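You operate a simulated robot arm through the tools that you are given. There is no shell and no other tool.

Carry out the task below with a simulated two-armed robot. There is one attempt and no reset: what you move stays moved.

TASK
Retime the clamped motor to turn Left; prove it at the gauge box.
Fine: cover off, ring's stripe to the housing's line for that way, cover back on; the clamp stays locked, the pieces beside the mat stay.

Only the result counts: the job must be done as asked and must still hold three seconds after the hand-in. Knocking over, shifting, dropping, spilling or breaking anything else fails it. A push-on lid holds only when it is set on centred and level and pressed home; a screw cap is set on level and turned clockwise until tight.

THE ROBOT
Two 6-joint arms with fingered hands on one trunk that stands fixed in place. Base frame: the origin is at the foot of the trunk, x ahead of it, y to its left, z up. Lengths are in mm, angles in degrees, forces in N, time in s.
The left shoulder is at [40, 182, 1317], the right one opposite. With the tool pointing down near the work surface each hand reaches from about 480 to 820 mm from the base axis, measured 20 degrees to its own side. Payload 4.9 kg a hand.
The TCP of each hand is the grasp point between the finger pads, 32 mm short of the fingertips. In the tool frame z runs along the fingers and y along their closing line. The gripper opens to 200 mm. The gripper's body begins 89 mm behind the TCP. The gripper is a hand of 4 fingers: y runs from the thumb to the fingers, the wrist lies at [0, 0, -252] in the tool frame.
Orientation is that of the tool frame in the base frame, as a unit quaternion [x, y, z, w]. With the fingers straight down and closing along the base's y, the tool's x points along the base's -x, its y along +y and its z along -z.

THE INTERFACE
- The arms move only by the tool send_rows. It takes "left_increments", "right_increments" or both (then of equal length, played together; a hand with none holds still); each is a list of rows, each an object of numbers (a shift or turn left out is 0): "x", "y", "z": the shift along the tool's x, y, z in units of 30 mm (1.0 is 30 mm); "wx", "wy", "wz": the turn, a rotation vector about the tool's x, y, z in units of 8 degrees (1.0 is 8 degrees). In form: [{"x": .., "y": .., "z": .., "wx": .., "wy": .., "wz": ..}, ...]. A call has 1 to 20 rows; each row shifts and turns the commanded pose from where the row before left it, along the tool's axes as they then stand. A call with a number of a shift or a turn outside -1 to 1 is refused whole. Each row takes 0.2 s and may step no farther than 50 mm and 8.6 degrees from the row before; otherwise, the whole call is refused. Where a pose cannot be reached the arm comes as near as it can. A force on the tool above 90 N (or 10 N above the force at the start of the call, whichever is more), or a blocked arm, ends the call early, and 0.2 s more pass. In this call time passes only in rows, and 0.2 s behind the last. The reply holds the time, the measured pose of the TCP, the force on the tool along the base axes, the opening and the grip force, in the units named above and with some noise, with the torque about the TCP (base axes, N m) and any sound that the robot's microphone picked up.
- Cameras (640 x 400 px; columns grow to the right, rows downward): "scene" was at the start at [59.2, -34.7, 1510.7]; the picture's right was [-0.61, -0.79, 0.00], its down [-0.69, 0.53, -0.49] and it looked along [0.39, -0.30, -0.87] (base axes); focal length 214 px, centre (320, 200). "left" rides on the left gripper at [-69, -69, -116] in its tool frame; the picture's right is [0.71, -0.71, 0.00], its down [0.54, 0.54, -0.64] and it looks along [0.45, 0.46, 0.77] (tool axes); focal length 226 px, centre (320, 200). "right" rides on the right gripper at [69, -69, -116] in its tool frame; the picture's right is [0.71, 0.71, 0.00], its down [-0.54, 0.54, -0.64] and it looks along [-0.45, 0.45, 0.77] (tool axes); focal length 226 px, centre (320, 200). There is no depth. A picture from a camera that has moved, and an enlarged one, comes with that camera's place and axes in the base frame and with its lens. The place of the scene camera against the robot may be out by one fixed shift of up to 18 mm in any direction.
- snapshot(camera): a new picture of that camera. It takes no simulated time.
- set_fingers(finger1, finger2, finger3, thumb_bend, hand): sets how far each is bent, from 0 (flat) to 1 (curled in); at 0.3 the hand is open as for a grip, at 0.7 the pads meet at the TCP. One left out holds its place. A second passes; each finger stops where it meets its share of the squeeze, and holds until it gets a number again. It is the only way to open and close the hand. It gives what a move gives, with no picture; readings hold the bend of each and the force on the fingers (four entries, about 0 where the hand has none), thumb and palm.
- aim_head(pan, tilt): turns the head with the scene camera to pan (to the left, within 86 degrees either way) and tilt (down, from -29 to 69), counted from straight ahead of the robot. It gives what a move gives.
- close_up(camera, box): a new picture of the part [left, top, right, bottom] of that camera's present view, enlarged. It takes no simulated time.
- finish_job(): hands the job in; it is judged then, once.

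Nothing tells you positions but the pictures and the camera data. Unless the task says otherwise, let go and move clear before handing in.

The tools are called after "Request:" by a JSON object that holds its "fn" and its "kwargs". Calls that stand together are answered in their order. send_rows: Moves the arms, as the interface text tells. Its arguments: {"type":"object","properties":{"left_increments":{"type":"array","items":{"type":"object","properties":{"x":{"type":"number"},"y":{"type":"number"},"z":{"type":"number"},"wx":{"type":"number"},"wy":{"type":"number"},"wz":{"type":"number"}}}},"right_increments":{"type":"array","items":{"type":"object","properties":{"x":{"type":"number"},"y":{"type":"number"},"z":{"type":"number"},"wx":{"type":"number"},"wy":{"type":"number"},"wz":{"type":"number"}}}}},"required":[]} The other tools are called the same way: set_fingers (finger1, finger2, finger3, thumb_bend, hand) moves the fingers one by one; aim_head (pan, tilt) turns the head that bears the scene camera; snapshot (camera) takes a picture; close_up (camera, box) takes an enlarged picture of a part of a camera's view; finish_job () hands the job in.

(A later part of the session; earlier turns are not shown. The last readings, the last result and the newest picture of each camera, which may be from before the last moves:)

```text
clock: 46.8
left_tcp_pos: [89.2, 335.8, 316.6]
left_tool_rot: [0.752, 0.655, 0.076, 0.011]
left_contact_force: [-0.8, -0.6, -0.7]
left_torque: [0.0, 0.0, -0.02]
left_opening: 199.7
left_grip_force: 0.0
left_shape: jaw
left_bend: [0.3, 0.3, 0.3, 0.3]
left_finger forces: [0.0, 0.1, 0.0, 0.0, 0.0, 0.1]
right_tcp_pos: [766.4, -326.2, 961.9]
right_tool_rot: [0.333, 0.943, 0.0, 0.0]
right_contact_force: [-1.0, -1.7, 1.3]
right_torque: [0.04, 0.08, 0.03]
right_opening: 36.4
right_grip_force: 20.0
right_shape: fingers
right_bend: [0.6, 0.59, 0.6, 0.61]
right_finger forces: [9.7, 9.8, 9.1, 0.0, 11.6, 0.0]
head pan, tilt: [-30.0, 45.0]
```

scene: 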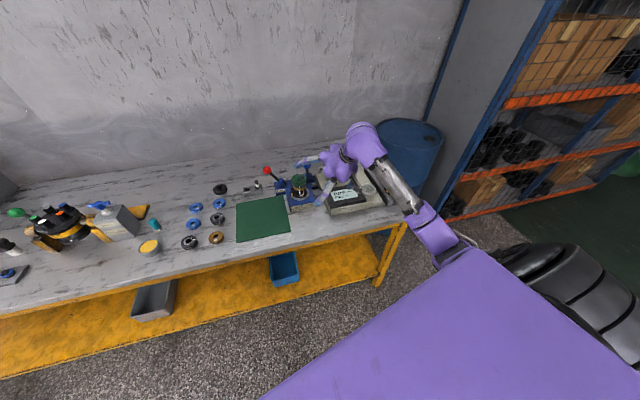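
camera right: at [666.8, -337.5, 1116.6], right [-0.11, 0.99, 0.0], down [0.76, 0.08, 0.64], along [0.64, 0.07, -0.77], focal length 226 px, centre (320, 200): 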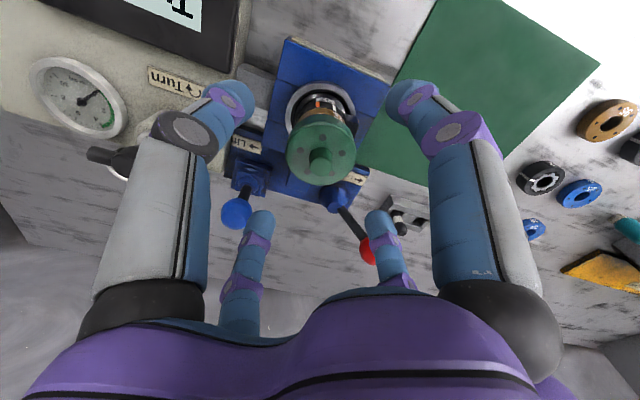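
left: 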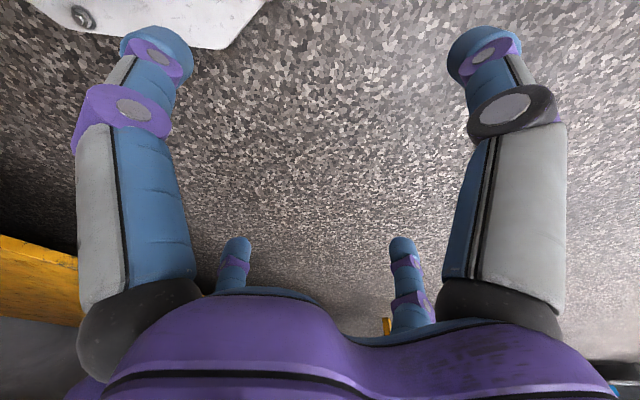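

About 10 N per finger. I'll try a small upward pull (3 mm) to learn whether the cover pulls off or is screwed.

Request:
{"fn": "send_rows", "kwargs": {"right_increments": [{"z": -0.1}]}}

Request:
{"fn": "close_up", "kwargs": {"camera": "scene", "box": [270, 155, 330, 210]}}

```text
clock: 47.2
left_tcp_pos: [88.9, 336.7, 315.2]
left_tool_rot: [0.751, 0.655, 0.076, 0.011]
left_contact_force: [-0.9, 0.8, 0.0]
left_torque: [0.01, -0.02, 0.0]
left_opening: 199.6
left_grip_force: 0.0
left_shape: jaw
left_bend: [0.3, 0.3, 0.3, 0.3]
left_finger forces: [0.1, 0.0, 0.0, 0.1, 0.0, 0.0]
right_tcp_pos: [766.4, -325.6, 965.4]
right_tool_rot: [0.332, 0.943, 0.0, 0.0]
right_contact_force: [0.6, -0.9, -3.0]
right_torque: [-0.01, -0.02, -0.02]
right_opening: 36.8
right_grip_force: 19.8
right_shape: fingers
right_bend: [0.6, 0.59, 0.6, 0.61]
right_finger forces: [9.1, 9.8, 8.8, 0.1, 11.1, 0.1]
head pan, tilt: [-30.0, 45.0]
```

```text
7.27 times, centred on (300, 182) of scene
camera zoom: at [77.1, -35.2, 1530.6], right [-0.5, -0.87, 0.0], down [-0.61, 0.35, -0.71], along [0.61, -0.35, -0.71], focal length 1560 px, centre (466, 327)
```

zoom: 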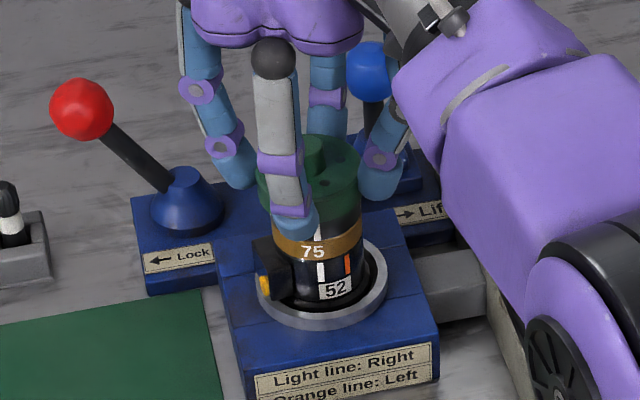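

The hand rose with only about 3 N of load, so the cover seems to pull free. I'll lift a few more millimetres and check.

Request:
{"fn": "send_rows", "kwargs": {"right_increments": [{"z": -0.2}]}}

Request:
{"fn": "close_up", "kwargs": {"camera": "scene", "box": [275, 160, 325, 205]}}

Request:
{"fn": "close_up", "kwargs": {"camera": "right", "box": [240, 60, 400, 220]}}

```text
clock: 47.6
left_tcp_pos: [89.7, 336.5, 316.6]
left_tool_rot: [0.752, 0.655, 0.076, 0.012]
left_contact_force: [-0.9, -0.3, -0.5]
left_torque: [0.0, -0.03, -0.02]
left_opening: 199.9
left_grip_force: 0.0
left_shape: jaw
left_bend: [0.3, 0.3, 0.3, 0.3]
left_finger forces: [0.1, 0.0, 0.0, 0.0, 0.0, 0.1]
right_tcp_pos: [765.9, -325.5, 970.5]
right_tool_rot: [0.332, 0.943, 0.0, 0.001]
right_contact_force: [0.1, 0.9, -2.7]
right_torque: [0.0, 0.04, 0.01]
right_opening: 36.8
right_grip_force: 19.4
right_shape: fingers
right_bend: [0.6, 0.59, 0.6, 0.61]
right_finger forces: [9.3, 10.0, 8.9, 0.1, 11.1, 0.0]
head pan, tilt: [-30.0, 45.0]
```

```text
8.89 times, centred on (300, 182) of scene
camera zoom: at [77.2, -35.2, 1530.6], right [-0.5, -0.87, 0.0], down [-0.61, 0.35, -0.71], along [0.61, -0.35, -0.71], focal length 1906 px, centre (498, 356)
```

zoom: 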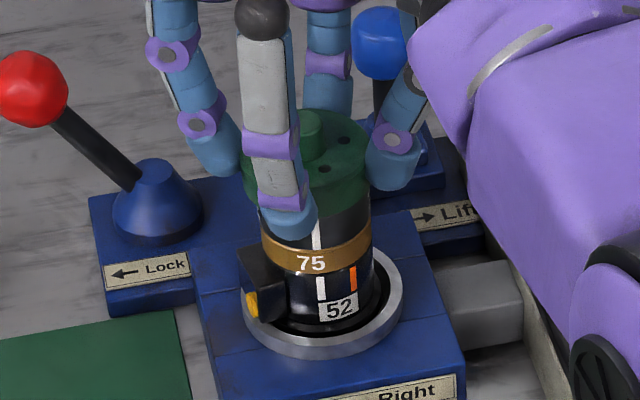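

```text
2.50 times, centred on (320, 140) of right
camera zoom: at [669.3, -336.9, 1085.4], right [-0.11, 0.99, 0.0], down [0.76, 0.08, 0.64], along [0.64, 0.07, -0.77], focal length 565 px, centre (320, 350)
```

zoom: 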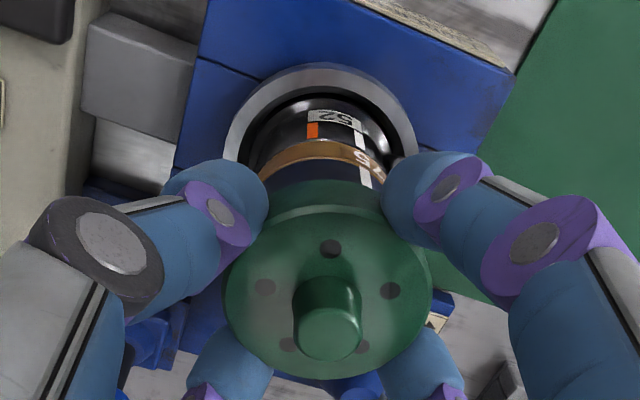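

The cover comes straight up and the ring stays in place. I'll lift it clear and look at the ring underneath.

Request:
{"fn": "send_rows", "kwargs": {"right_increments": [{"z": -0.5}, {"z": -0.8}, {"z": -0.8}]}}

Request:
{"fn": "close_up", "kwargs": {"camera": "scene", "box": [270, 140, 330, 210]}}

Request:
{"fn": "close_up", "kwargs": {"camera": "right", "box": [240, 40, 400, 220]}}

Request:
{"fn": "snapshot", "kwargs": {"camera": "scene"}}

```text
clock: 48.4
left_tcp_pos: [88.6, 336.6, 316.7]
left_tool_rot: [0.751, 0.655, 0.076, 0.011]
left_contact_force: [0.5, -0.3, 0.1]
left_torque: [0.0, 0.01, 0.04]
left_opening: 199.9
left_grip_force: 0.0
left_shape: jaw
left_bend: [0.3, 0.3, 0.3, 0.3]
left_finger forces: [0.0, 0.0, 0.1, 0.0, 0.1, 0.1]
right_tcp_pos: [765.5, -325.8, 1032.7]
right_tool_rot: [0.332, 0.943, 0.0, 0.001]
right_contact_force: [-0.6, -0.3, -3.5]
right_torque: [-0.03, 0.02, -0.03]
right_opening: 36.6
right_grip_force: 19.9
right_shape: fingers
right_bend: [0.6, 0.59, 0.6, 0.61]
right_finger forces: [9.3, 10.0, 8.8, 0.1, 11.0, 0.0]
head pan, tilt: [-30.0, 45.0]
```

```text
5.71 times, centred on (300, 175) of scene
camera zoom: at [77.1, -35.2, 1530.6], right [-0.5, -0.87, 0.0], down [-0.61, 0.35, -0.71], along [0.61, -0.35, -0.71], focal length 1226 px, centre (434, 343)
```

zoom: 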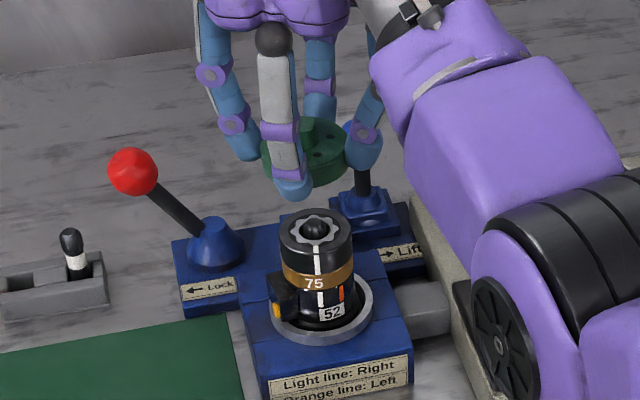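

```text
2.22 times, centred on (320, 130) of right
camera zoom: at [669.2, -336.8, 1148.1], right [-0.11, 0.99, 0.0], down [0.76, 0.08, 0.64], along [0.64, 0.07, -0.77], focal length 502 px, centre (320, 356)
```

zoom: 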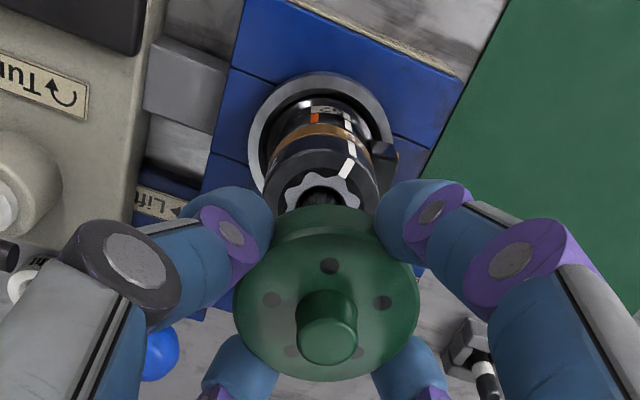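

```text
taken
```

scene: 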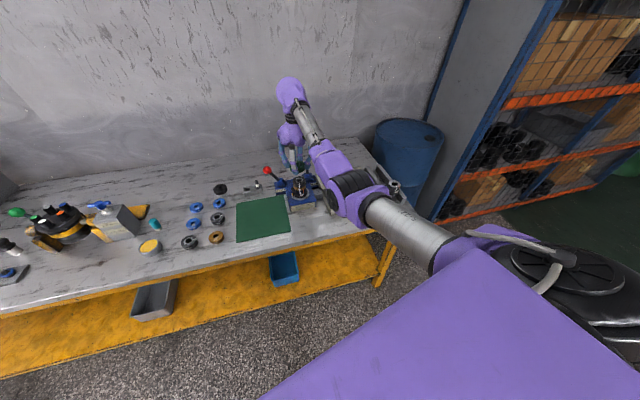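

The cover is off and held; beneath it the ring has a toothed silver face around the shaft, stripe on the white line. Before setting the cover down I'll measure how it sits in the fingers.

Request:
{"fn": "close_up", "kwargs": {"camera": "scene", "box": [286, 155, 310, 175]}}

Request:
{"fn": "close_up", "kwargs": {"camera": "right", "box": [270, 90, 370, 180]}}

Request:
{"fn": "close_up", "kwargs": {"camera": "scene", "box": [225, 170, 305, 250]}}

Request:
{"fn": "close_up", "kwargs": {"camera": "scene", "box": [290, 175, 312, 200]}}

```text
16.00 times, centred on (298, 165) of scene
camera zoom: at [77.1, -35.2, 1530.6], right [-0.5, -0.87, 0.0], down [-0.61, 0.35, -0.71], along [0.61, -0.35, -0.71], focal length 3432 px, centre (672, 760)
```

zoom: 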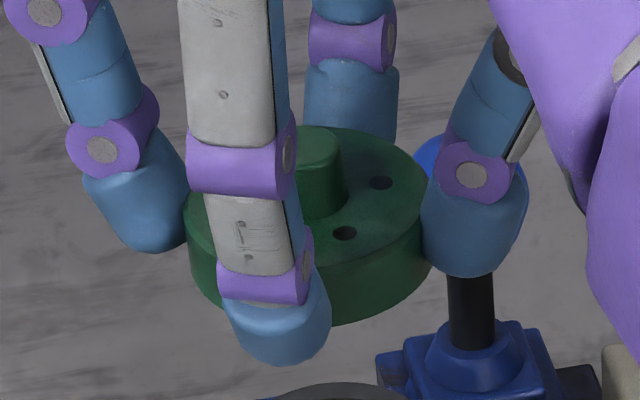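

```text
4.44 times, centred on (320, 135) of right
camera zoom: at [669.2, -336.8, 1148.1], right [-0.11, 0.99, 0.0], down [0.76, 0.08, 0.64], along [0.64, 0.07, -0.77], focal length 1005 px, centre (320, 489)
```

zoom: 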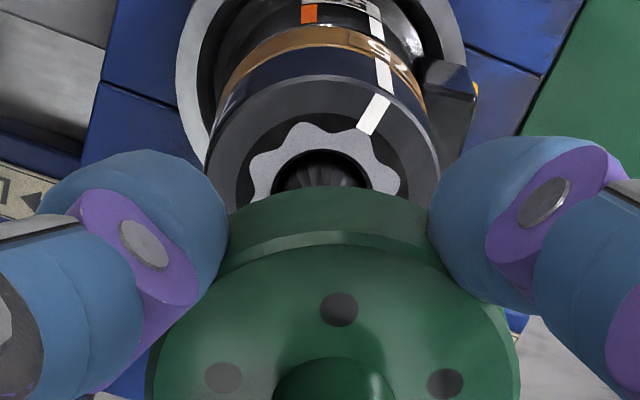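

```text
5.00 times, centred on (265, 210) of scene
camera zoom: at [77.1, -35.2, 1530.6], right [-0.5, -0.87, 0.0], down [-0.61, 0.35, -0.71], along [0.61, -0.35, -0.71], focal length 1072 px, centre (595, 150)
```

zoom: 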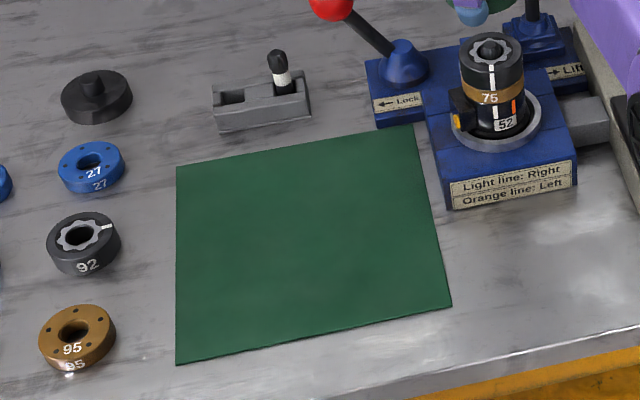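

```text
16.00 times, centred on (301, 188) of scene
camera zoom: at [77.1, -35.2, 1530.6], right [-0.5, -0.87, 0.0], down [-0.61, 0.35, -0.71], along [0.61, -0.35, -0.71], focal length 3432 px, centre (624, 400)
```

zoom: 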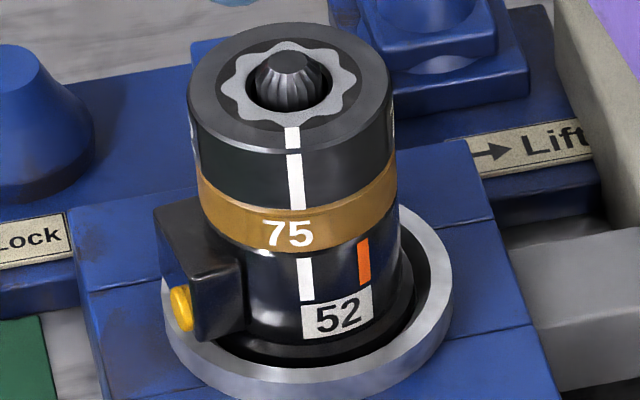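

The cover's rim is about 4 mm above the fingertip ends — fine for setting it down. The ring sits at z≈902–924 with the orange line about 36° around from the white one. I'll carry the cover to the mat's near-right area, around (705, -172).

Request:
{"fn": "send_rows", "kwargs": {"right_increments": [{"x": 0.797, "y": 0.454, "z": 0.4}, {"x": 0.797, "y": 0.454, "z": 0.4}, {"x": 0.797, "y": 0.454, "z": 0.8}, {"x": 0.797, "y": 0.454, "z": 0.8}, {"x": 0.797, "y": 0.454, "z": 0.8}, {"x": 0.797, "y": 0.454, "z": 0.8}]}}

Request:
{"fn": "snapshot", "kwargs": {"camera": "right"}}

Request:
{"fn": "close_up", "kwargs": {"camera": "scene", "box": [215, 140, 335, 250]}}

```text
clock: 49.8
left_tcp_pos: [87.1, 335.3, 316.9]
left_tool_rot: [0.752, 0.655, 0.078, 0.011]
left_contact_force: [0.0, 0.3, 0.0]
left_torque: [0.0, 0.0, 0.03]
left_opening: 199.9
left_grip_force: 0.0
left_shape: jaw
left_bend: [0.3, 0.3, 0.3, 0.3]
left_finger forces: [0.0, 0.0, 0.0, 0.1, 0.0, 0.0]
right_tcp_pos: [705.6, -173.7, 913.2]
right_tool_rot: [0.333, 0.943, 0.0, 0.001]
right_contact_force: [-0.3, -0.3, -2.7]
right_torque: [-0.03, 0.0, 0.01]
right_opening: 36.4
right_grip_force: 19.5
right_shape: fingers
right_bend: [0.6, 0.59, 0.6, 0.61]
right_finger forces: [9.5, 10.1, 9.1, 0.0, 11.0, 0.0]
head pan, tilt: [-30.0, 45.0]
```

```text
taken
camera right: at [608.7, -184.3, 1028.1], right [-0.11, 0.99, 0.0], down [0.76, 0.08, 0.64], along [0.64, 0.07, -0.76], focal length 226 px, centre (320, 200)
```

right: 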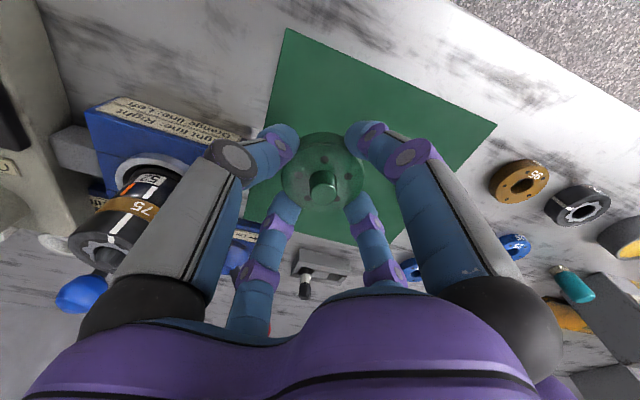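

```text
3.64 times, centred on (275, 195) of scene
camera zoom: at [77.2, -35.3, 1530.6], right [-0.5, -0.87, 0.0], down [-0.61, 0.35, -0.71], along [0.61, -0.35, -0.71], focal length 780 px, centre (484, 218)
```

zoom: 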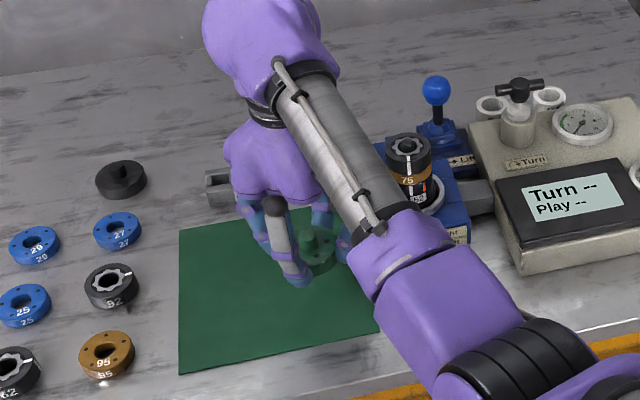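

Over the mat at (706, -174). I'll lower toward the mat, then creep.

Request:
{"fn": "send_rows", "kwargs": {"right_increments": [{"z": 0.9}, {"z": 0.9}]}}

Request:
{"fn": "close_up", "kwargs": {"camera": "scene", "box": [250, 190, 310, 235]}}

Request:
{"fn": "close_up", "kwargs": {"camera": "right", "box": [220, 80, 420, 260]}}

```text
clock: 50.4
left_tcp_pos: [89.0, 336.1, 316.2]
left_tool_rot: [0.751, 0.656, 0.076, 0.011]
left_contact_force: [0.5, 0.0, 0.6]
left_torque: [-0.02, -0.02, 0.02]
left_opening: 199.6
left_grip_force: 0.1
left_shape: jaw
left_bend: [0.3, 0.3, 0.3, 0.3]
left_finger forces: [0.1, 0.0, 0.0, 0.1, 0.0, 0.0]
right_tcp_pos: [705.8, -174.6, 859.2]
right_tool_rot: [0.332, 0.943, 0.001, 0.001]
right_contact_force: [-0.5, 0.1, -2.7]
right_torque: [0.01, 0.04, 0.0]
right_opening: 36.8
right_grip_force: 19.7
right_shape: fingers
right_bend: [0.6, 0.59, 0.6, 0.61]
right_finger forces: [9.5, 10.1, 9.1, 0.0, 11.0, 0.0]
head pan, tilt: [-30.0, 45.0]
```

```text
8.89 times, centred on (280, 212) of scene
camera zoom: at [77.2, -35.2, 1530.6], right [-0.5, -0.87, 0.0], down [-0.61, 0.35, -0.71], along [0.61, -0.35, -0.71], focal length 1906 px, centre (676, 89)
```

zoom: 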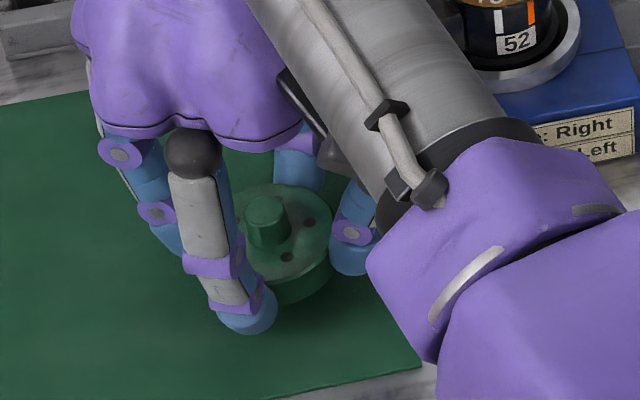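

```text
2.22 times, centred on (320, 170) of right
camera zoom: at [608.6, -185.1, 973.6], right [-0.11, 0.99, 0.0], down [0.76, 0.08, 0.64], along [0.64, 0.07, -0.76], focal length 502 px, centre (320, 267)
```

zoom: 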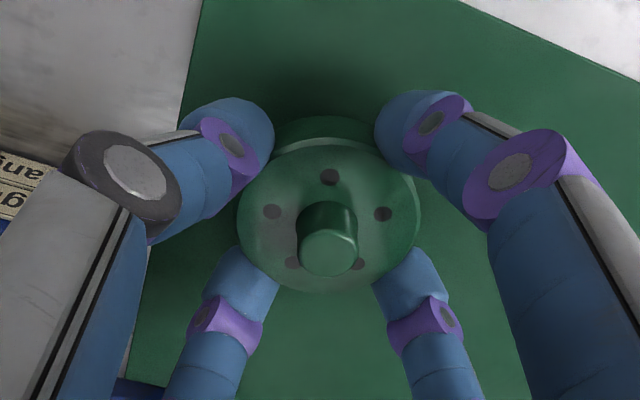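

Close to the mat now. I'll creep down in small steps watching the force.

Request:
{"fn": "send_rows", "kwargs": {"right_increments": [{"z": 0.15}]}}

Request:
{"fn": "send_rows", "kwargs": {"right_increments": [{"z": 0.1}]}}

```text
clock: 50.8
left_tcp_pos: [88.9, 336.0, 315.9]
left_tool_rot: [0.752, 0.655, 0.077, 0.012]
left_contact_force: [0.6, -0.8, -0.1]
left_torque: [0.02, -0.04, 0.04]
left_opening: 199.8
left_grip_force: 0.0
left_shape: jaw
left_bend: [0.3, 0.3, 0.3, 0.3]
left_finger forces: [0.0, 0.1, 0.0, 0.0, 0.0, 0.1]
right_tcp_pos: [704.9, -173.8, 852.6]
right_tool_rot: [0.333, 0.943, 0.0, 0.001]
right_contact_force: [-0.8, -0.1, -3.0]
right_torque: [-0.04, -0.02, 0.02]
right_opening: 36.5
right_grip_force: 19.5
right_shape: fingers
right_bend: [0.6, 0.59, 0.6, 0.61]
right_finger forces: [9.5, 10.1, 8.9, 0.0, 11.0, 0.0]
head pan, tilt: [-30.0, 45.0]
```

```text
clock: 51.2
left_tcp_pos: [89.2, 336.9, 315.9]
left_tool_rot: [0.752, 0.655, 0.075, 0.012]
left_contact_force: [-0.3, -0.6, -0.5]
left_torque: [0.0, 0.02, -0.03]
left_opening: 200.0
left_grip_force: 0.0
left_shape: jaw
left_bend: [0.3, 0.3, 0.3, 0.3]
left_finger forces: [0.1, 0.0, 0.1, 0.1, 0.1, 0.1]
right_tcp_pos: [706.3, -173.5, 852.1]
right_tool_rot: [0.333, 0.943, 0.001, 0.001]
right_contact_force: [0.7, 0.3, -3.2]
right_torque: [-0.04, 0.02, -0.01]
right_opening: 36.3
right_grip_force: 19.9
right_shape: fingers
right_bend: [0.6, 0.59, 0.6, 0.61]
right_finger forces: [9.4, 10.1, 9.0, 0.1, 11.0, 0.1]
head pan, tilt: [-30.0, 45.0]
```

Request:
{"fn": "send_rows", "kwargs": {"right_increments": [{"z": 0.1}]}}

Request:
{"fn": "send_rows", "kwargs": {"right_increments": [{"z": 0.1}]}}

Request:
{"fn": "close_up", "kwargs": {"camera": "scene", "box": [260, 200, 300, 230]}}

```text
clock: 51.6
left_tcp_pos: [88.3, 335.5, 316.9]
left_tool_rot: [0.751, 0.655, 0.076, 0.012]
left_contact_force: [0.4, 0.0, 0.0]
left_torque: [0.03, 0.0, 0.02]
left_opening: 200.3
left_grip_force: 0.0
left_shape: jaw
left_bend: [0.3, 0.3, 0.3, 0.3]
left_finger forces: [0.0, 0.0, 0.0, 0.0, 0.0, 0.1]
right_tcp_pos: [705.5, -174.2, 849.5]
right_tool_rot: [0.333, 0.943, 0.0, 0.0]
right_contact_force: [-0.8, -0.4, -3.3]
right_torque: [-0.02, -0.01, 0.01]
right_opening: 36.7
right_grip_force: 19.6
right_shape: fingers
right_bend: [0.6, 0.59, 0.6, 0.61]
right_finger forces: [9.5, 10.2, 9.0, 0.0, 11.0, 0.0]
head pan, tilt: [-30.0, 45.0]
```

```text
clock: 52.0
left_tcp_pos: [89.5, 335.9, 316.0]
left_tool_rot: [0.752, 0.654, 0.077, 0.012]
left_contact_force: [-0.6, 0.4, 0.1]
left_torque: [0.01, 0.02, 0.01]
left_opening: 199.8
left_grip_force: 0.1
left_shape: jaw
left_bend: [0.3, 0.3, 0.3, 0.3]
left_finger forces: [0.0, 0.0, 0.0, 0.1, 0.0, 0.0]
right_tcp_pos: [704.7, -172.2, 846.4]
right_tool_rot: [0.333, 0.943, 0.0, -0.001]
right_contact_force: [0.3, 0.4, -2.4]
right_torque: [0.02, -0.01, -0.01]
right_opening: 36.6
right_grip_force: 20.1
right_shape: fingers
right_bend: [0.6, 0.59, 0.6, 0.61]
right_finger forces: [9.4, 10.7, 9.0, 0.0, 11.0, 0.1]
head pan, tilt: [-30.0, 45.0]
```

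```text
13.33 times, centred on (280, 215) of scene
camera zoom: at [77.1, -35.2, 1530.6], right [-0.5, -0.87, 0.0], down [-0.61, 0.35, -0.71], along [0.61, -0.35, -0.71], focal length 2860 px, centre (853, 0)
```

zoom: 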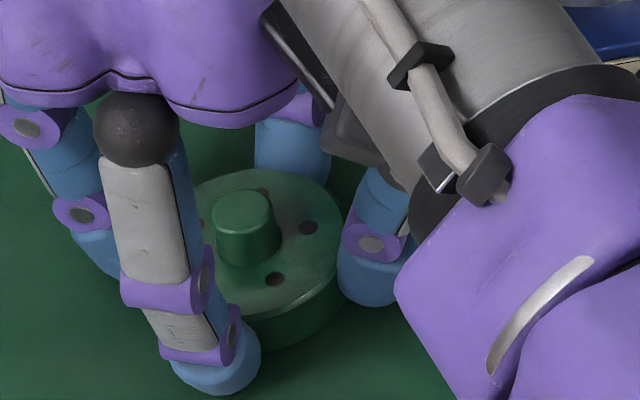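

Request:
{"fn": "send_rows", "kwargs": {"right_increments": [{"z": 0.07}]}}

Request:
{"fn": "send_rows", "kwargs": {"right_increments": [{"z": 0.05}]}}

```text
clock: 52.4
left_tcp_pos: [89.8, 336.0, 316.7]
left_tool_rot: [0.752, 0.655, 0.076, 0.011]
left_contact_force: [0.1, -0.4, 0.2]
left_torque: [-0.01, 0.0, 0.0]
left_opening: 199.8
left_grip_force: 0.0
left_shape: jaw
left_bend: [0.3, 0.3, 0.3, 0.3]
left_finger forces: [0.0, 0.1, 0.1, 0.0, 0.1, 0.0]
right_tcp_pos: [706.7, -171.6, 845.1]
right_tool_rot: [0.332, 0.943, 0.002, 0.001]
right_contact_force: [-1.8, 0.2, 8.7]
right_torque: [0.33, 0.09, 0.05]
right_opening: 36.4
right_grip_force: 27.4
right_shape: fingers
right_bend: [0.6, 0.59, 0.6, 0.61]
right_finger forces: [14.6, 19.1, 8.9, 0.1, 12.0, 0.0]
head pan, tilt: [-30.0, 45.0]
```

```text
clock: 52.8
left_tcp_pos: [88.0, 336.3, 316.1]
left_tool_rot: [0.751, 0.656, 0.077, 0.013]
left_contact_force: [-0.4, -0.7, 0.1]
left_torque: [0.01, 0.02, -0.01]
left_opening: 200.3
left_grip_force: 0.2
left_shape: jaw
left_bend: [0.3, 0.3, 0.3, 0.3]
left_finger forces: [0.1, 0.0, 0.1, 0.0, 0.1, 0.0]
right_tcp_pos: [706.5, -172.4, 845.1]
right_tool_rot: [0.332, 0.943, 0.002, 0.003]
right_contact_force: [-5.4, 0.2, 25.3]
right_torque: [0.74, 0.69, 0.0]
right_opening: 36.1
right_grip_force: 35.0
right_shape: fingers
right_bend: [0.6, 0.59, 0.6, 0.61]
right_finger forces: [30.0, 18.7, 9.3, 0.1, 12.5, 0.1]
head pan, tilt: [-30.0, 45.0]
```

Fingertips have just touched the mat (z≈845). I'll back off 1.5 mm and open the fingers gently to set the cover down.

Request:
{"fn": "send_rows", "kwargs": {"right_increments": [{"z": -0.06}]}}

Request:
{"fn": "set_fingers", "kwargs": {"hand": "right", "finger1": 0.56, "finger2": 0.56, "finger3": 0.56, "thumb_bend": 0.56}}

Request:
{"fn": "close_up", "kwargs": {"camera": "right", "box": [220, 80, 420, 260]}}

Request:
{"fn": "close_up", "kwargs": {"camera": "scene", "box": [260, 200, 300, 230]}}

```text
clock: 53.2
left_tcp_pos: [89.2, 336.8, 316.1]
left_tool_rot: [0.752, 0.655, 0.076, 0.012]
left_contact_force: [-1.0, -0.5, -0.7]
left_torque: [-0.03, 0.03, -0.01]
left_opening: 199.9
left_grip_force: 0.1
left_shape: jaw
left_bend: [0.3, 0.3, 0.3, 0.3]
left_finger forces: [0.1, 0.1, 0.0, 0.0, 0.0, 0.1]
right_tcp_pos: [705.0, -174.0, 844.7]
right_tool_rot: [0.333, 0.943, 0.001, 0.001]
right_contact_force: [2.3, 1.7, 17.7]
right_torque: [0.73, -0.43, -0.01]
right_opening: 35.9
right_grip_force: 32.3
right_shape: fingers
right_bend: [0.6, 0.59, 0.6, 0.61]
right_finger forces: [14.7, 28.7, 10.2, 0.1, 11.2, 0.0]
head pan, tilt: [-30.0, 45.0]
```

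```text
clock: 54.2
left_tcp_pos: [88.7, 336.7, 316.2]
left_tool_rot: [0.752, 0.655, 0.077, 0.012]
left_contact_force: [0.2, 0.0, 0.5]
left_torque: [0.01, 0.0, -0.01]
left_opening: 199.9
left_grip_force: 0.1
left_shape: jaw
left_bend: [0.3, 0.3, 0.3, 0.3]
left_finger forces: [0.0, 0.0, 0.1, 0.1, 0.0, 0.0]
right_tcp_pos: [704.7, -171.7, 844.7]
right_tool_rot: [0.333, 0.943, 0.001, 0.001]
right_contact_force: [1.5, 1.9, 16.2]
right_torque: [0.28, -0.23, 0.03]
right_opening: 42.8
right_grip_force: 9.8
right_shape: fingers
right_bend: [0.57, 0.57, 0.57, 0.57]
right_finger forces: [1.6, 12.1, 1.5, 0.1, 3.9, 0.0]
head pan, tilt: [-30.0, 45.0]
```

```text
2.22 times, centred on (320, 170) of right
camera zoom: at [608.3, -184.2, 959.3], right [-0.11, 0.99, 0.0], down [0.76, 0.08, 0.64], along [0.64, 0.07, -0.76], focal length 502 px, centre (320, 267)
```

zoom: 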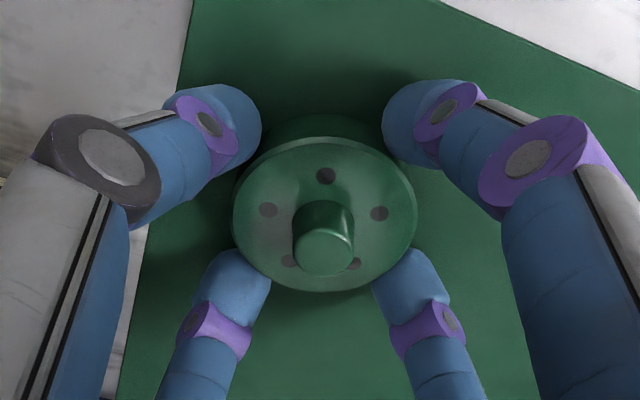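

```text
13.33 times, centred on (280, 215) of scene
camera zoom: at [76.3, -34.9, 1530.6], right [-0.5, -0.87, 0.0], down [-0.61, 0.35, -0.71], along [0.61, -0.35, -0.71], focal length 2860 px, centre (853, 0)
```

zoom: 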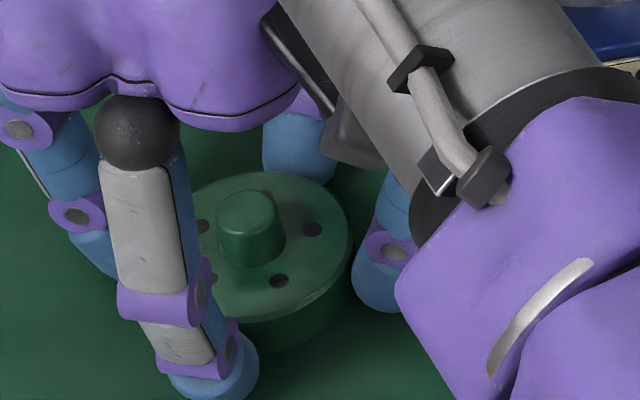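

Mostly released. I'll rise slightly and open further so the cover rests on the mat.

Request:
{"fn": "send_rows", "kwargs": {"right_increments": [{"z": -0.08}]}}

Request:
{"fn": "set_fingers", "kwargs": {"hand": "right", "finger1": 0.52, "finger2": 0.52, "finger3": 0.52, "thumb_bend": 0.52}}

Request:
{"fn": "close_up", "kwargs": {"camera": "right", "box": [220, 80, 420, 260]}}

Request:
{"fn": "close_up", "kwargs": {"camera": "scene", "box": [260, 200, 300, 230]}}

```text
clock: 54.6
left_tcp_pos: [88.8, 336.4, 316.6]
left_tool_rot: [0.752, 0.655, 0.077, 0.012]
left_contact_force: [-0.2, 0.4, 0.0]
left_torque: [0.01, 0.01, 0.02]
left_opening: 200.0
left_grip_force: 0.1
left_shape: jaw
left_bend: [0.3, 0.3, 0.3, 0.3]
left_finger forces: [0.0, 0.0, 0.0, 0.1, 0.0, 0.0]
right_tcp_pos: [704.5, -173.3, 845.6]
right_tool_rot: [0.333, 0.943, -0.001, 0.0]
right_contact_force: [-0.2, 1.5, 6.2]
right_torque: [0.08, -0.13, -0.02]
right_opening: 45.7
right_grip_force: 4.6
right_shape: fingers
right_bend: [0.57, 0.56, 0.56, 0.56]
right_finger forces: [0.9, 5.9, 1.0, 0.1, 0.6, 0.1]
head pan, tilt: [-30.0, 45.0]
```

```text
clock: 55.6
left_tcp_pos: [88.5, 336.1, 315.9]
left_tool_rot: [0.751, 0.656, 0.076, 0.012]
left_contact_force: [0.8, -0.1, -0.4]
left_torque: [0.03, 0.0, 0.01]
left_opening: 199.9
left_grip_force: 0.1
left_shape: jaw
left_bend: [0.3, 0.3, 0.3, 0.3]
left_finger forces: [0.1, 0.0, 0.1, 0.0, 0.0, 0.0]
right_tcp_pos: [706.3, -173.6, 845.2]
right_tool_rot: [0.333, 0.943, 0.0, -0.001]
right_contact_force: [-0.2, 0.0, 1.3]
right_torque: [0.04, 0.0, 0.0]
right_opening: 60.8
right_grip_force: 0.6
right_shape: fingers
right_bend: [0.52, 0.52, 0.52, 0.52]
right_finger forces: [0.5, 0.3, 0.3, 0.0, 0.1, 0.1]
head pan, tilt: [-30.0, 45.0]
```

```text
2.22 times, centred on (320, 170) of right
camera zoom: at [608.7, -184.2, 960.9], right [-0.11, 0.99, 0.0], down [0.76, 0.08, 0.64], along [0.64, 0.07, -0.77], focal length 502 px, centre (320, 267)
```

zoom: 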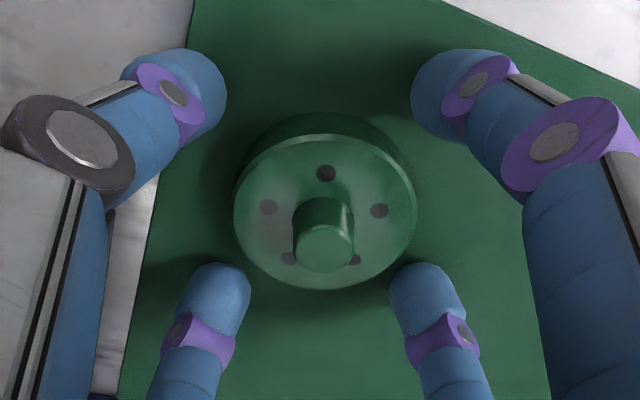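

```text
13.33 times, centred on (280, 215) of scene
camera zoom: at [77.0, -35.2, 1530.6], right [-0.5, -0.87, 0.0], down [-0.61, 0.35, -0.71], along [0.61, -0.35, -0.71], focal length 2860 px, centre (853, 0)
```

zoom: 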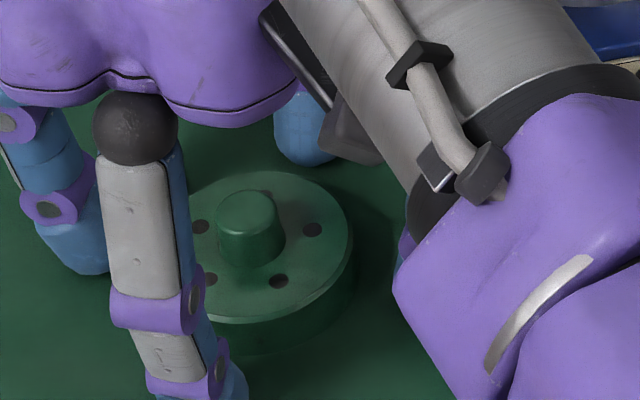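

The cover rests free on the mat. I'll raise the hand straight up, then look at the ring and the loose rings closely to understand how the ring engages.

Request:
{"fn": "send_rows", "kwargs": {"right_increments": [{"z": -0.8}, {"z": -1}, {"z": -1}, {"z": -1}]}}

Request:
{"fn": "close_up", "kwargs": {"camera": "scene", "box": [205, 205, 230, 230]}}

Request:
{"fn": "close_up", "kwargs": {"camera": "scene", "box": [290, 175, 312, 200]}}

Request:
{"fn": "close_up", "kwargs": {"camera": "right", "box": [0, 60, 240, 320]}}

```text
clock: 56.6
left_tcp_pos: [89.3, 337.1, 316.3]
left_tool_rot: [0.752, 0.655, 0.077, 0.012]
left_contact_force: [0.3, -0.3, 0.1]
left_torque: [0.04, -0.02, -0.02]
left_opening: 199.8
left_grip_force: 0.1
left_shape: jaw
left_bend: [0.3, 0.3, 0.3, 0.3]
left_finger forces: [0.0, 0.0, 0.0, 0.0, 0.1, 0.0]
right_tcp_pos: [705.3, -172.2, 960.4]
right_tool_rot: [0.332, 0.943, 0.0, -0.001]
right_contact_force: [0.9, 0.2, 0.2]
right_torque: [0.02, 0.0, 0.03]
right_opening: 61.6
right_grip_force: 0.2
right_shape: fingers
right_bend: [0.52, 0.52, 0.52, 0.52]
right_finger forces: [0.0, 0.1, 0.0, 0.0, 0.0, 0.0]
head pan, tilt: [-30.0, 45.0]
```

```text
16.00 times, centred on (218, 218) of scene
camera zoom: at [77.0, -35.2, 1530.6], right [-0.5, -0.87, 0.0], down [-0.61, 0.35, -0.71], along [0.61, -0.35, -0.71], focal length 3432 px, centre (1960, -80)
```

zoom: 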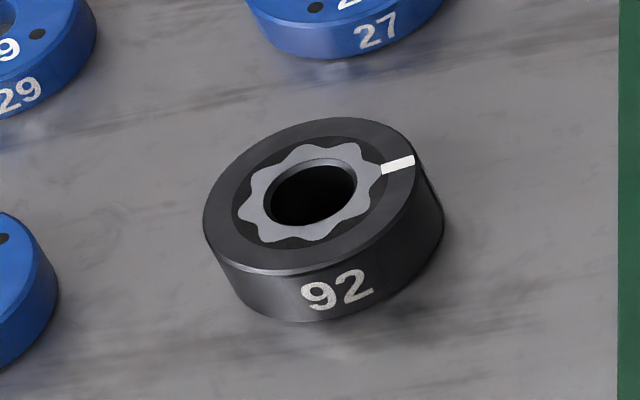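

```text
16.00 times, centred on (301, 188) of scene
camera zoom: at [77.0, -35.2, 1530.6], right [-0.5, -0.87, 0.0], down [-0.61, 0.35, -0.71], along [0.61, -0.35, -0.71], focal length 3432 px, centre (624, 400)
```

zoom: 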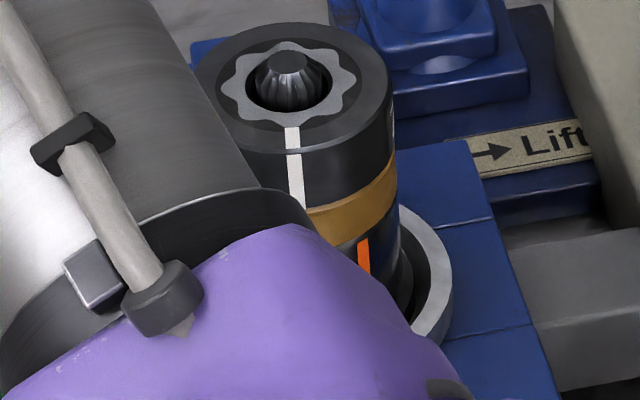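

```text
1.54 times, centred on (120, 190) of right
camera zoom: at [608.5, -184.0, 1075.0], right [-0.11, 0.99, 0.0], down [0.76, 0.08, 0.64], along [0.64, 0.07, -0.77], focal length 348 px, centre (628, 215)
```

zoom: 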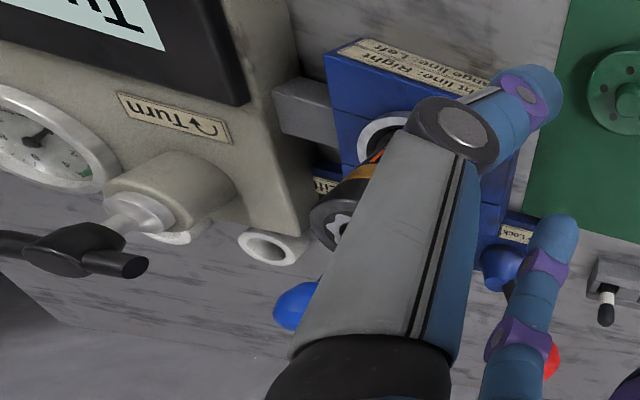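

The ring carries the stripe; it sits around a splined shaft. I'll go back over the motor at z≈1005.

Request:
{"fn": "send_rows", "kwargs": {"right_increments": [{"z": -0.8}, {"x": -0.6, "y": -0.35, "z": -0.7}, {"x": -0.8, "y": -0.455}, {"x": -0.8, "y": -0.455}, {"x": -0.8, "y": -0.455}, {"x": -0.8, "y": -0.455}, {"x": -0.8, "y": -0.455}, {"x": -0.183, "y": -0.1}]}}

Request:
{"fn": "close_up", "kwargs": {"camera": "right", "box": [260, 60, 380, 180]}}

Request:
{"fn": "close_up", "kwargs": {"camera": "scene", "box": [285, 165, 317, 200]}}

```text
clock: 58.4
left_tcp_pos: [88.5, 336.0, 316.5]
left_tool_rot: [0.752, 0.655, 0.076, 0.011]
left_contact_force: [-0.1, 0.3, 0.4]
left_torque: [-0.02, -0.03, 0.03]
left_opening: 200.0
left_grip_force: 0.0
left_shape: jaw
left_bend: [0.3, 0.3, 0.3, 0.3]
left_finger forces: [0.0, 0.1, 0.0, 0.0, 0.1, 0.1]
right_tcp_pos: [765.8, -327.1, 1004.9]
right_tool_rot: [0.332, 0.943, 0.001, 0.0]
right_contact_force: [-1.1, 0.1, 0.1]
right_torque: [0.02, -0.01, -0.02]
right_opening: 61.7
right_grip_force: 0.0
right_shape: fingers
right_bend: [0.52, 0.52, 0.52, 0.52]
right_finger forces: [0.1, 0.1, 0.0, 0.0, 0.0, 0.0]
head pan, tilt: [-30.0, 45.0]
```

```text
3.33 times, centred on (320, 120) of right
camera zoom: at [668.6, -338.5, 1120.1], right [-0.11, 0.99, 0.0], down [0.76, 0.08, 0.64], along [0.64, 0.07, -0.77], focal length 754 px, centre (320, 467)
```

zoom: 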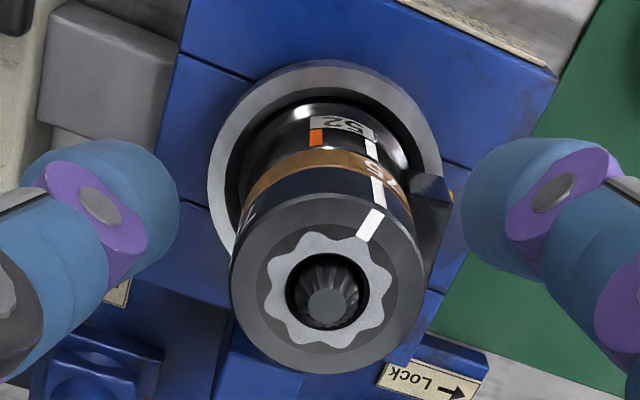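

```text
11.43 times, centred on (301, 182) of scene
camera zoom: at [77.0, -35.3, 1530.6], right [-0.5, -0.87, 0.0], down [-0.61, 0.35, -0.71], along [0.61, -0.35, -0.71], focal length 2451 px, centre (537, 400)
```

zoom: 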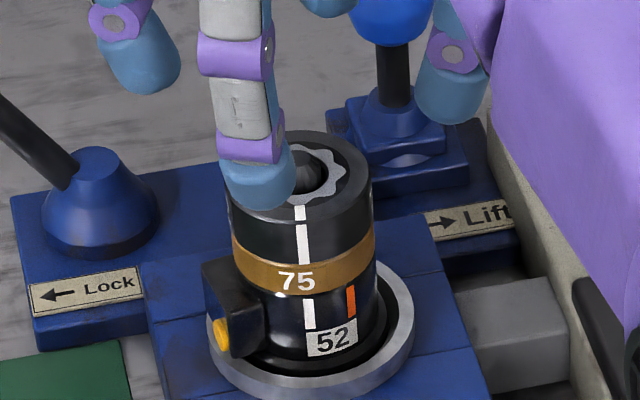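

The ring (top z≈929) is centred under the hand. I'll lower so the fingertips are at mid-height of the ring and close gently.

Request:
{"fn": "send_rows", "kwargs": {"right_increments": [{"y": 0.04, "z": 0.88}, {"z": 0.88}]}}

Request:
{"fn": "set_fingers", "kwargs": {"hand": "right", "finger1": 0.6, "finger2": 0.6, "finger3": 0.6, "thumb_bend": 0.6}}

Request:
{"fn": "close_up", "kwargs": {"camera": "right", "box": [240, 80, 400, 220]}}

Request:
{"fn": "close_up", "kwargs": {"camera": "scene", "box": [285, 165, 317, 200]}}

```text
clock: 59.0
left_tcp_pos: [88.9, 336.2, 315.4]
left_tool_rot: [0.752, 0.655, 0.077, 0.011]
left_contact_force: [-0.5, -0.2, 0.2]
left_torque: [-0.04, 0.01, -0.02]
left_opening: 199.9
left_grip_force: 0.1
left_shape: jaw
left_bend: [0.3, 0.3, 0.3, 0.3]
left_finger forces: [0.1, 0.0, 0.0, 0.0, 0.1, 0.1]
right_tcp_pos: [767.3, -326.7, 953.1]
right_tool_rot: [0.332, 0.943, 0.001, 0.001]
right_contact_force: [-0.7, 0.4, 0.2]
right_torque: [-0.01, 0.0, 0.02]
right_opening: 61.5
right_grip_force: 0.2
right_shape: fingers
right_bend: [0.52, 0.52, 0.52, 0.52]
right_finger forces: [0.0, 0.0, 0.1, 0.1, 0.1, 0.0]
head pan, tilt: [-30.0, 45.0]
```

```text
clock: 60.0
left_tcp_pos: [88.8, 334.7, 315.9]
left_tool_rot: [0.752, 0.655, 0.076, 0.012]
left_contact_force: [0.7, -0.1, 0.2]
left_torque: [0.01, 0.01, 0.0]
left_opening: 199.9
left_grip_force: 0.1
left_shape: jaw
left_bend: [0.3, 0.3, 0.3, 0.3]
left_finger forces: [0.0, 0.0, 0.0, 0.1, 0.0, 0.0]
right_tcp_pos: [767.0, -326.8, 952.3]
right_tool_rot: [0.333, 0.943, 0.001, 0.0]
right_contact_force: [0.0, 0.6, 1.0]
right_torque: [0.03, -0.02, 0.01]
right_opening: 34.6
right_grip_force: 1.0
right_shape: fingers
right_bend: [0.59, 0.59, 0.6, 0.6]
right_finger forces: [0.7, 1.1, 0.2, 0.1, 0.2, 0.0]
head pan, tilt: [-30.0, 45.0]
```

```text
2.86 times, centred on (320, 150) of right
camera zoom: at [670.3, -337.5, 1067.6], right [-0.11, 0.99, 0.0], down [0.76, 0.08, 0.64], along [0.64, 0.07, -0.77], focal length 646 px, centre (320, 343)
```

zoom: 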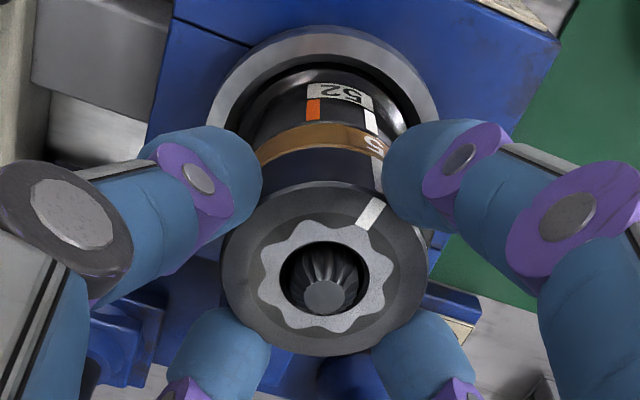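

```text
11.43 times, centred on (301, 182) of scene
camera zoom: at [77.0, -35.1, 1530.6], right [-0.5, -0.87, 0.0], down [-0.61, 0.35, -0.71], along [0.61, -0.35, -0.71], focal length 2451 px, centre (537, 400)
```

zoom: 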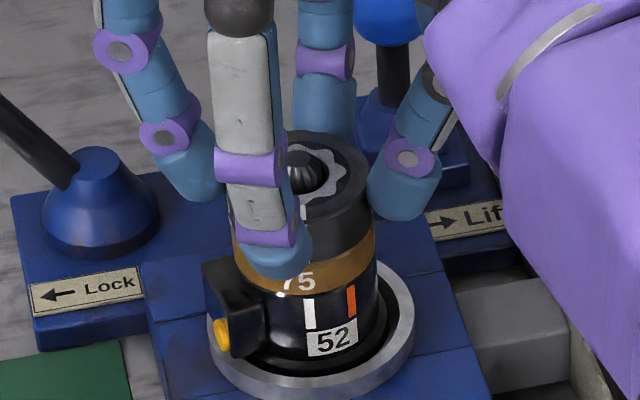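

The fingertips just touch the ring. I'll tighten moderately and try lifting the ring a few millimetres.

Request:
{"fn": "set_fingers", "kwargs": {"hand": "right", "finger1": 0.66, "finger2": 0.66, "finger3": 0.66, "thumb_bend": 0.66}}

Request:
{"fn": "send_rows", "kwargs": {"right_increments": [{"z": -0.1}]}}

Request:
{"fn": "close_up", "kwargs": {"camera": "scene", "box": [285, 165, 317, 200]}}

Request:
{"fn": "close_up", "kwargs": {"camera": "right", "box": [240, 80, 400, 220]}}

```text
clock: 61.0
left_tcp_pos: [89.1, 336.8, 315.7]
left_tool_rot: [0.751, 0.655, 0.077, 0.012]
left_contact_force: [0.3, 0.2, -1.1]
left_torque: [0.02, 0.0, 0.01]
left_opening: 200.0
left_grip_force: 0.0
left_shape: jaw
left_bend: [0.3, 0.3, 0.3, 0.3]
left_finger forces: [0.1, 0.0, 0.0, 0.0, 0.0, 0.1]
right_tcp_pos: [766.9, -326.2, 953.5]
right_tool_rot: [0.333, 0.943, 0.0, 0.0]
right_contact_force: [-1.2, -1.1, 2.7]
right_torque: [0.01, 0.04, -0.04]
right_opening: 31.7
right_grip_force: 16.2
right_shape: fingers
right_bend: [0.61, 0.61, 0.61, 0.62]
right_finger forces: [7.5, 8.1, 7.1, 0.0, 9.7, 0.0]
head pan, tilt: [-30.0, 45.0]
```

```text
clock: 61.4
left_tcp_pos: [88.4, 335.8, 315.8]
left_tool_rot: [0.752, 0.655, 0.076, 0.012]
left_contact_force: [0.0, -0.1, 0.2]
left_torque: [0.03, 0.01, 0.01]
left_opening: 199.8
left_grip_force: 0.1
left_shape: jaw
left_bend: [0.3, 0.3, 0.3, 0.3]
left_finger forces: [0.0, 0.0, 0.0, 0.0, 0.0, 0.0]
right_tcp_pos: [766.6, -325.6, 953.8]
right_tool_rot: [0.332, 0.943, 0.0, -0.001]
right_contact_force: [-0.6, 0.7, 0.2]
right_torque: [0.01, 0.0, 0.02]
right_opening: 31.7
right_grip_force: 15.5
right_shape: fingers
right_bend: [0.61, 0.61, 0.61, 0.62]
right_finger forces: [7.2, 7.7, 6.4, 0.0, 8.8, 0.0]
head pan, tilt: [-30.0, 45.0]
```

```text
11.43 times, centred on (301, 182) of scene
camera zoom: at [77.1, -35.2, 1530.6], right [-0.5, -0.87, 0.0], down [-0.61, 0.35, -0.71], along [0.61, -0.35, -0.71], focal length 2451 px, centre (537, 400)
```

zoom: 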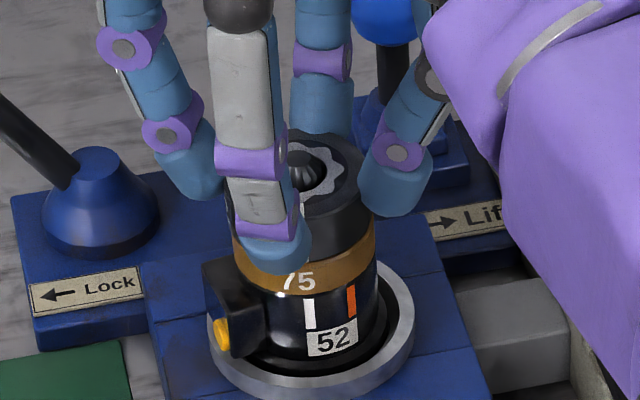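

```text
2.86 times, centred on (320, 150) of right
camera zoom: at [669.9, -337.2, 1069.7], right [-0.11, 0.99, 0.0], down [0.76, 0.08, 0.64], along [0.64, 0.07, -0.77], focal length 646 px, centre (320, 343)
```

zoom: 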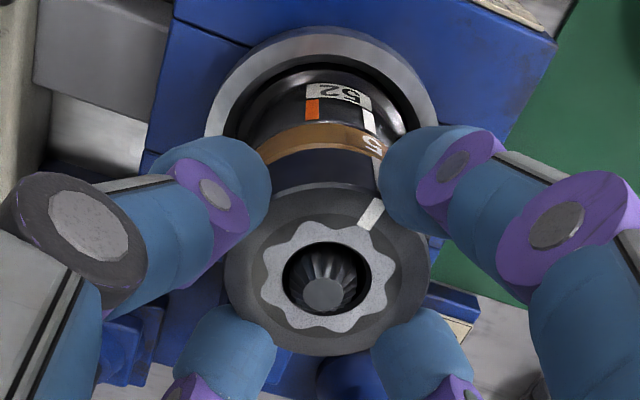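

Request:
{"fn": "send_rows", "kwargs": {"right_increments": [{"z": -0.13}]}}

Request:
{"fn": "close_up", "kwargs": {"camera": "right", "box": [240, 80, 400, 220]}}

```text
clock: 61.8
left_tcp_pos: [88.9, 335.3, 317.2]
left_tool_rot: [0.752, 0.655, 0.076, 0.012]
left_contact_force: [0.4, -0.2, 0.4]
left_torque: [0.01, 0.0, -0.03]
left_opening: 199.9
left_grip_force: 0.1
left_shape: jaw
left_bend: [0.3, 0.3, 0.3, 0.3]
left_finger forces: [0.0, 0.0, 0.0, 0.0, 0.1, 0.0]
right_tcp_pos: [767.4, -326.2, 959.5]
right_tool_rot: [0.332, 0.943, 0.0, 0.0]
right_contact_force: [-0.5, 0.1, -3.4]
right_torque: [-0.01, 0.04, 0.02]
right_opening: 31.6
right_grip_force: 14.8
right_shape: fingers
right_bend: [0.61, 0.61, 0.61, 0.62]
right_finger forces: [7.1, 7.8, 6.4, 0.0, 8.7, 0.0]
head pan, tilt: [-30.0, 45.0]
```

```text
2.86 times, centred on (320, 150) of right
camera zoom: at [670.1, -337.3, 1074.0], right [-0.11, 0.99, 0.0], down [0.76, 0.08, 0.64], along [0.64, 0.07, -0.77], focal length 646 px, centre (320, 343)
```

zoom: 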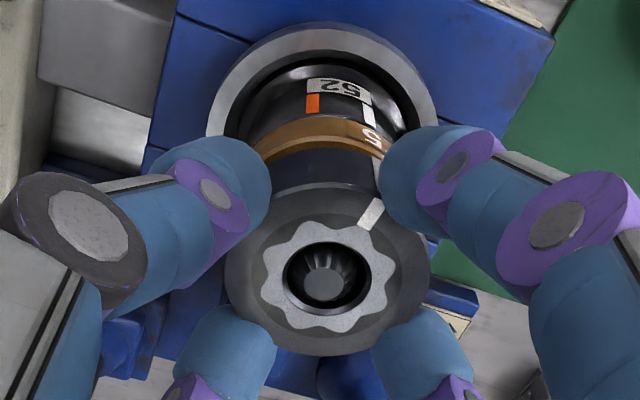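

The ring lifts freely (about 3.4 N). I'll lift it clear of the shaft, turn it about 40° counter-clockwise (seen from above) toward the orange line, and compare.

Request:
{"fn": "send_rows", "kwargs": {"right_increments": [{"z": -0.5}, {"z": -0.4}]}}

Request:
{"fn": "close_up", "kwargs": {"camera": "right", "box": [240, 60, 400, 220]}}

Request:
{"fn": "close_up", "kwargs": {"camera": "scene", "box": [285, 155, 317, 200]}}

```text
clock: 62.4
left_tcp_pos: [88.7, 336.5, 316.5]
left_tool_rot: [0.751, 0.656, 0.077, 0.011]
left_contact_force: [0.0, 0.5, 0.6]
left_torque: [0.01, -0.02, -0.03]
left_opening: 200.0
left_grip_force: 0.0
left_shape: jaw
left_bend: [0.3, 0.3, 0.3, 0.3]
left_finger forces: [0.1, 0.1, 0.1, 0.0, 0.1, 0.1]
right_tcp_pos: [767.1, -325.9, 986.7]
right_tool_rot: [0.333, 0.943, 0.0, 0.001]
right_contact_force: [-0.3, -1.2, -3.3]
right_torque: [-0.01, -0.02, 0.0]
right_opening: 31.6
right_grip_force: 14.9
right_shape: fingers
right_bend: [0.61, 0.61, 0.61, 0.62]
right_finger forces: [7.1, 7.8, 6.5, 0.1, 8.7, 0.0]
head pan, tilt: [-30.0, 45.0]
```

```text
2.50 times, centred on (320, 140) of right
camera zoom: at [669.9, -337.3, 1101.5], right [-0.11, 0.99, 0.0], down [0.76, 0.08, 0.64], along [0.64, 0.07, -0.77], focal length 565 px, centre (320, 350)
```

zoom: 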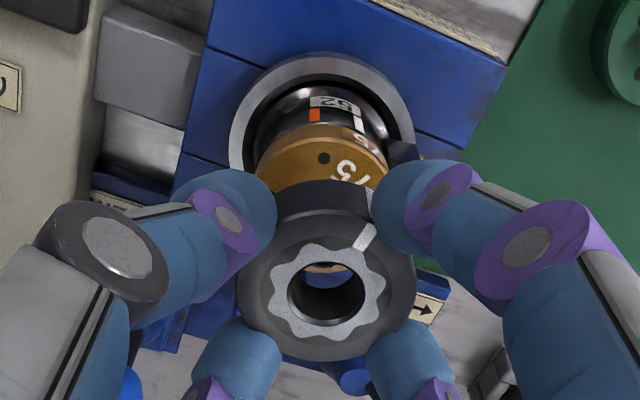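

```text
8.89 times, centred on (301, 178) of scene
camera zoom: at [77.1, -35.2, 1530.6], right [-0.5, -0.87, 0.0], down [-0.61, 0.35, -0.71], along [0.61, -0.35, -0.71], focal length 1906 px, centre (489, 400)
```

zoom: 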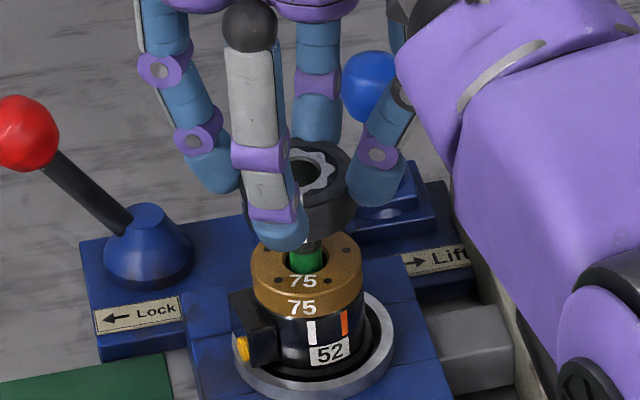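

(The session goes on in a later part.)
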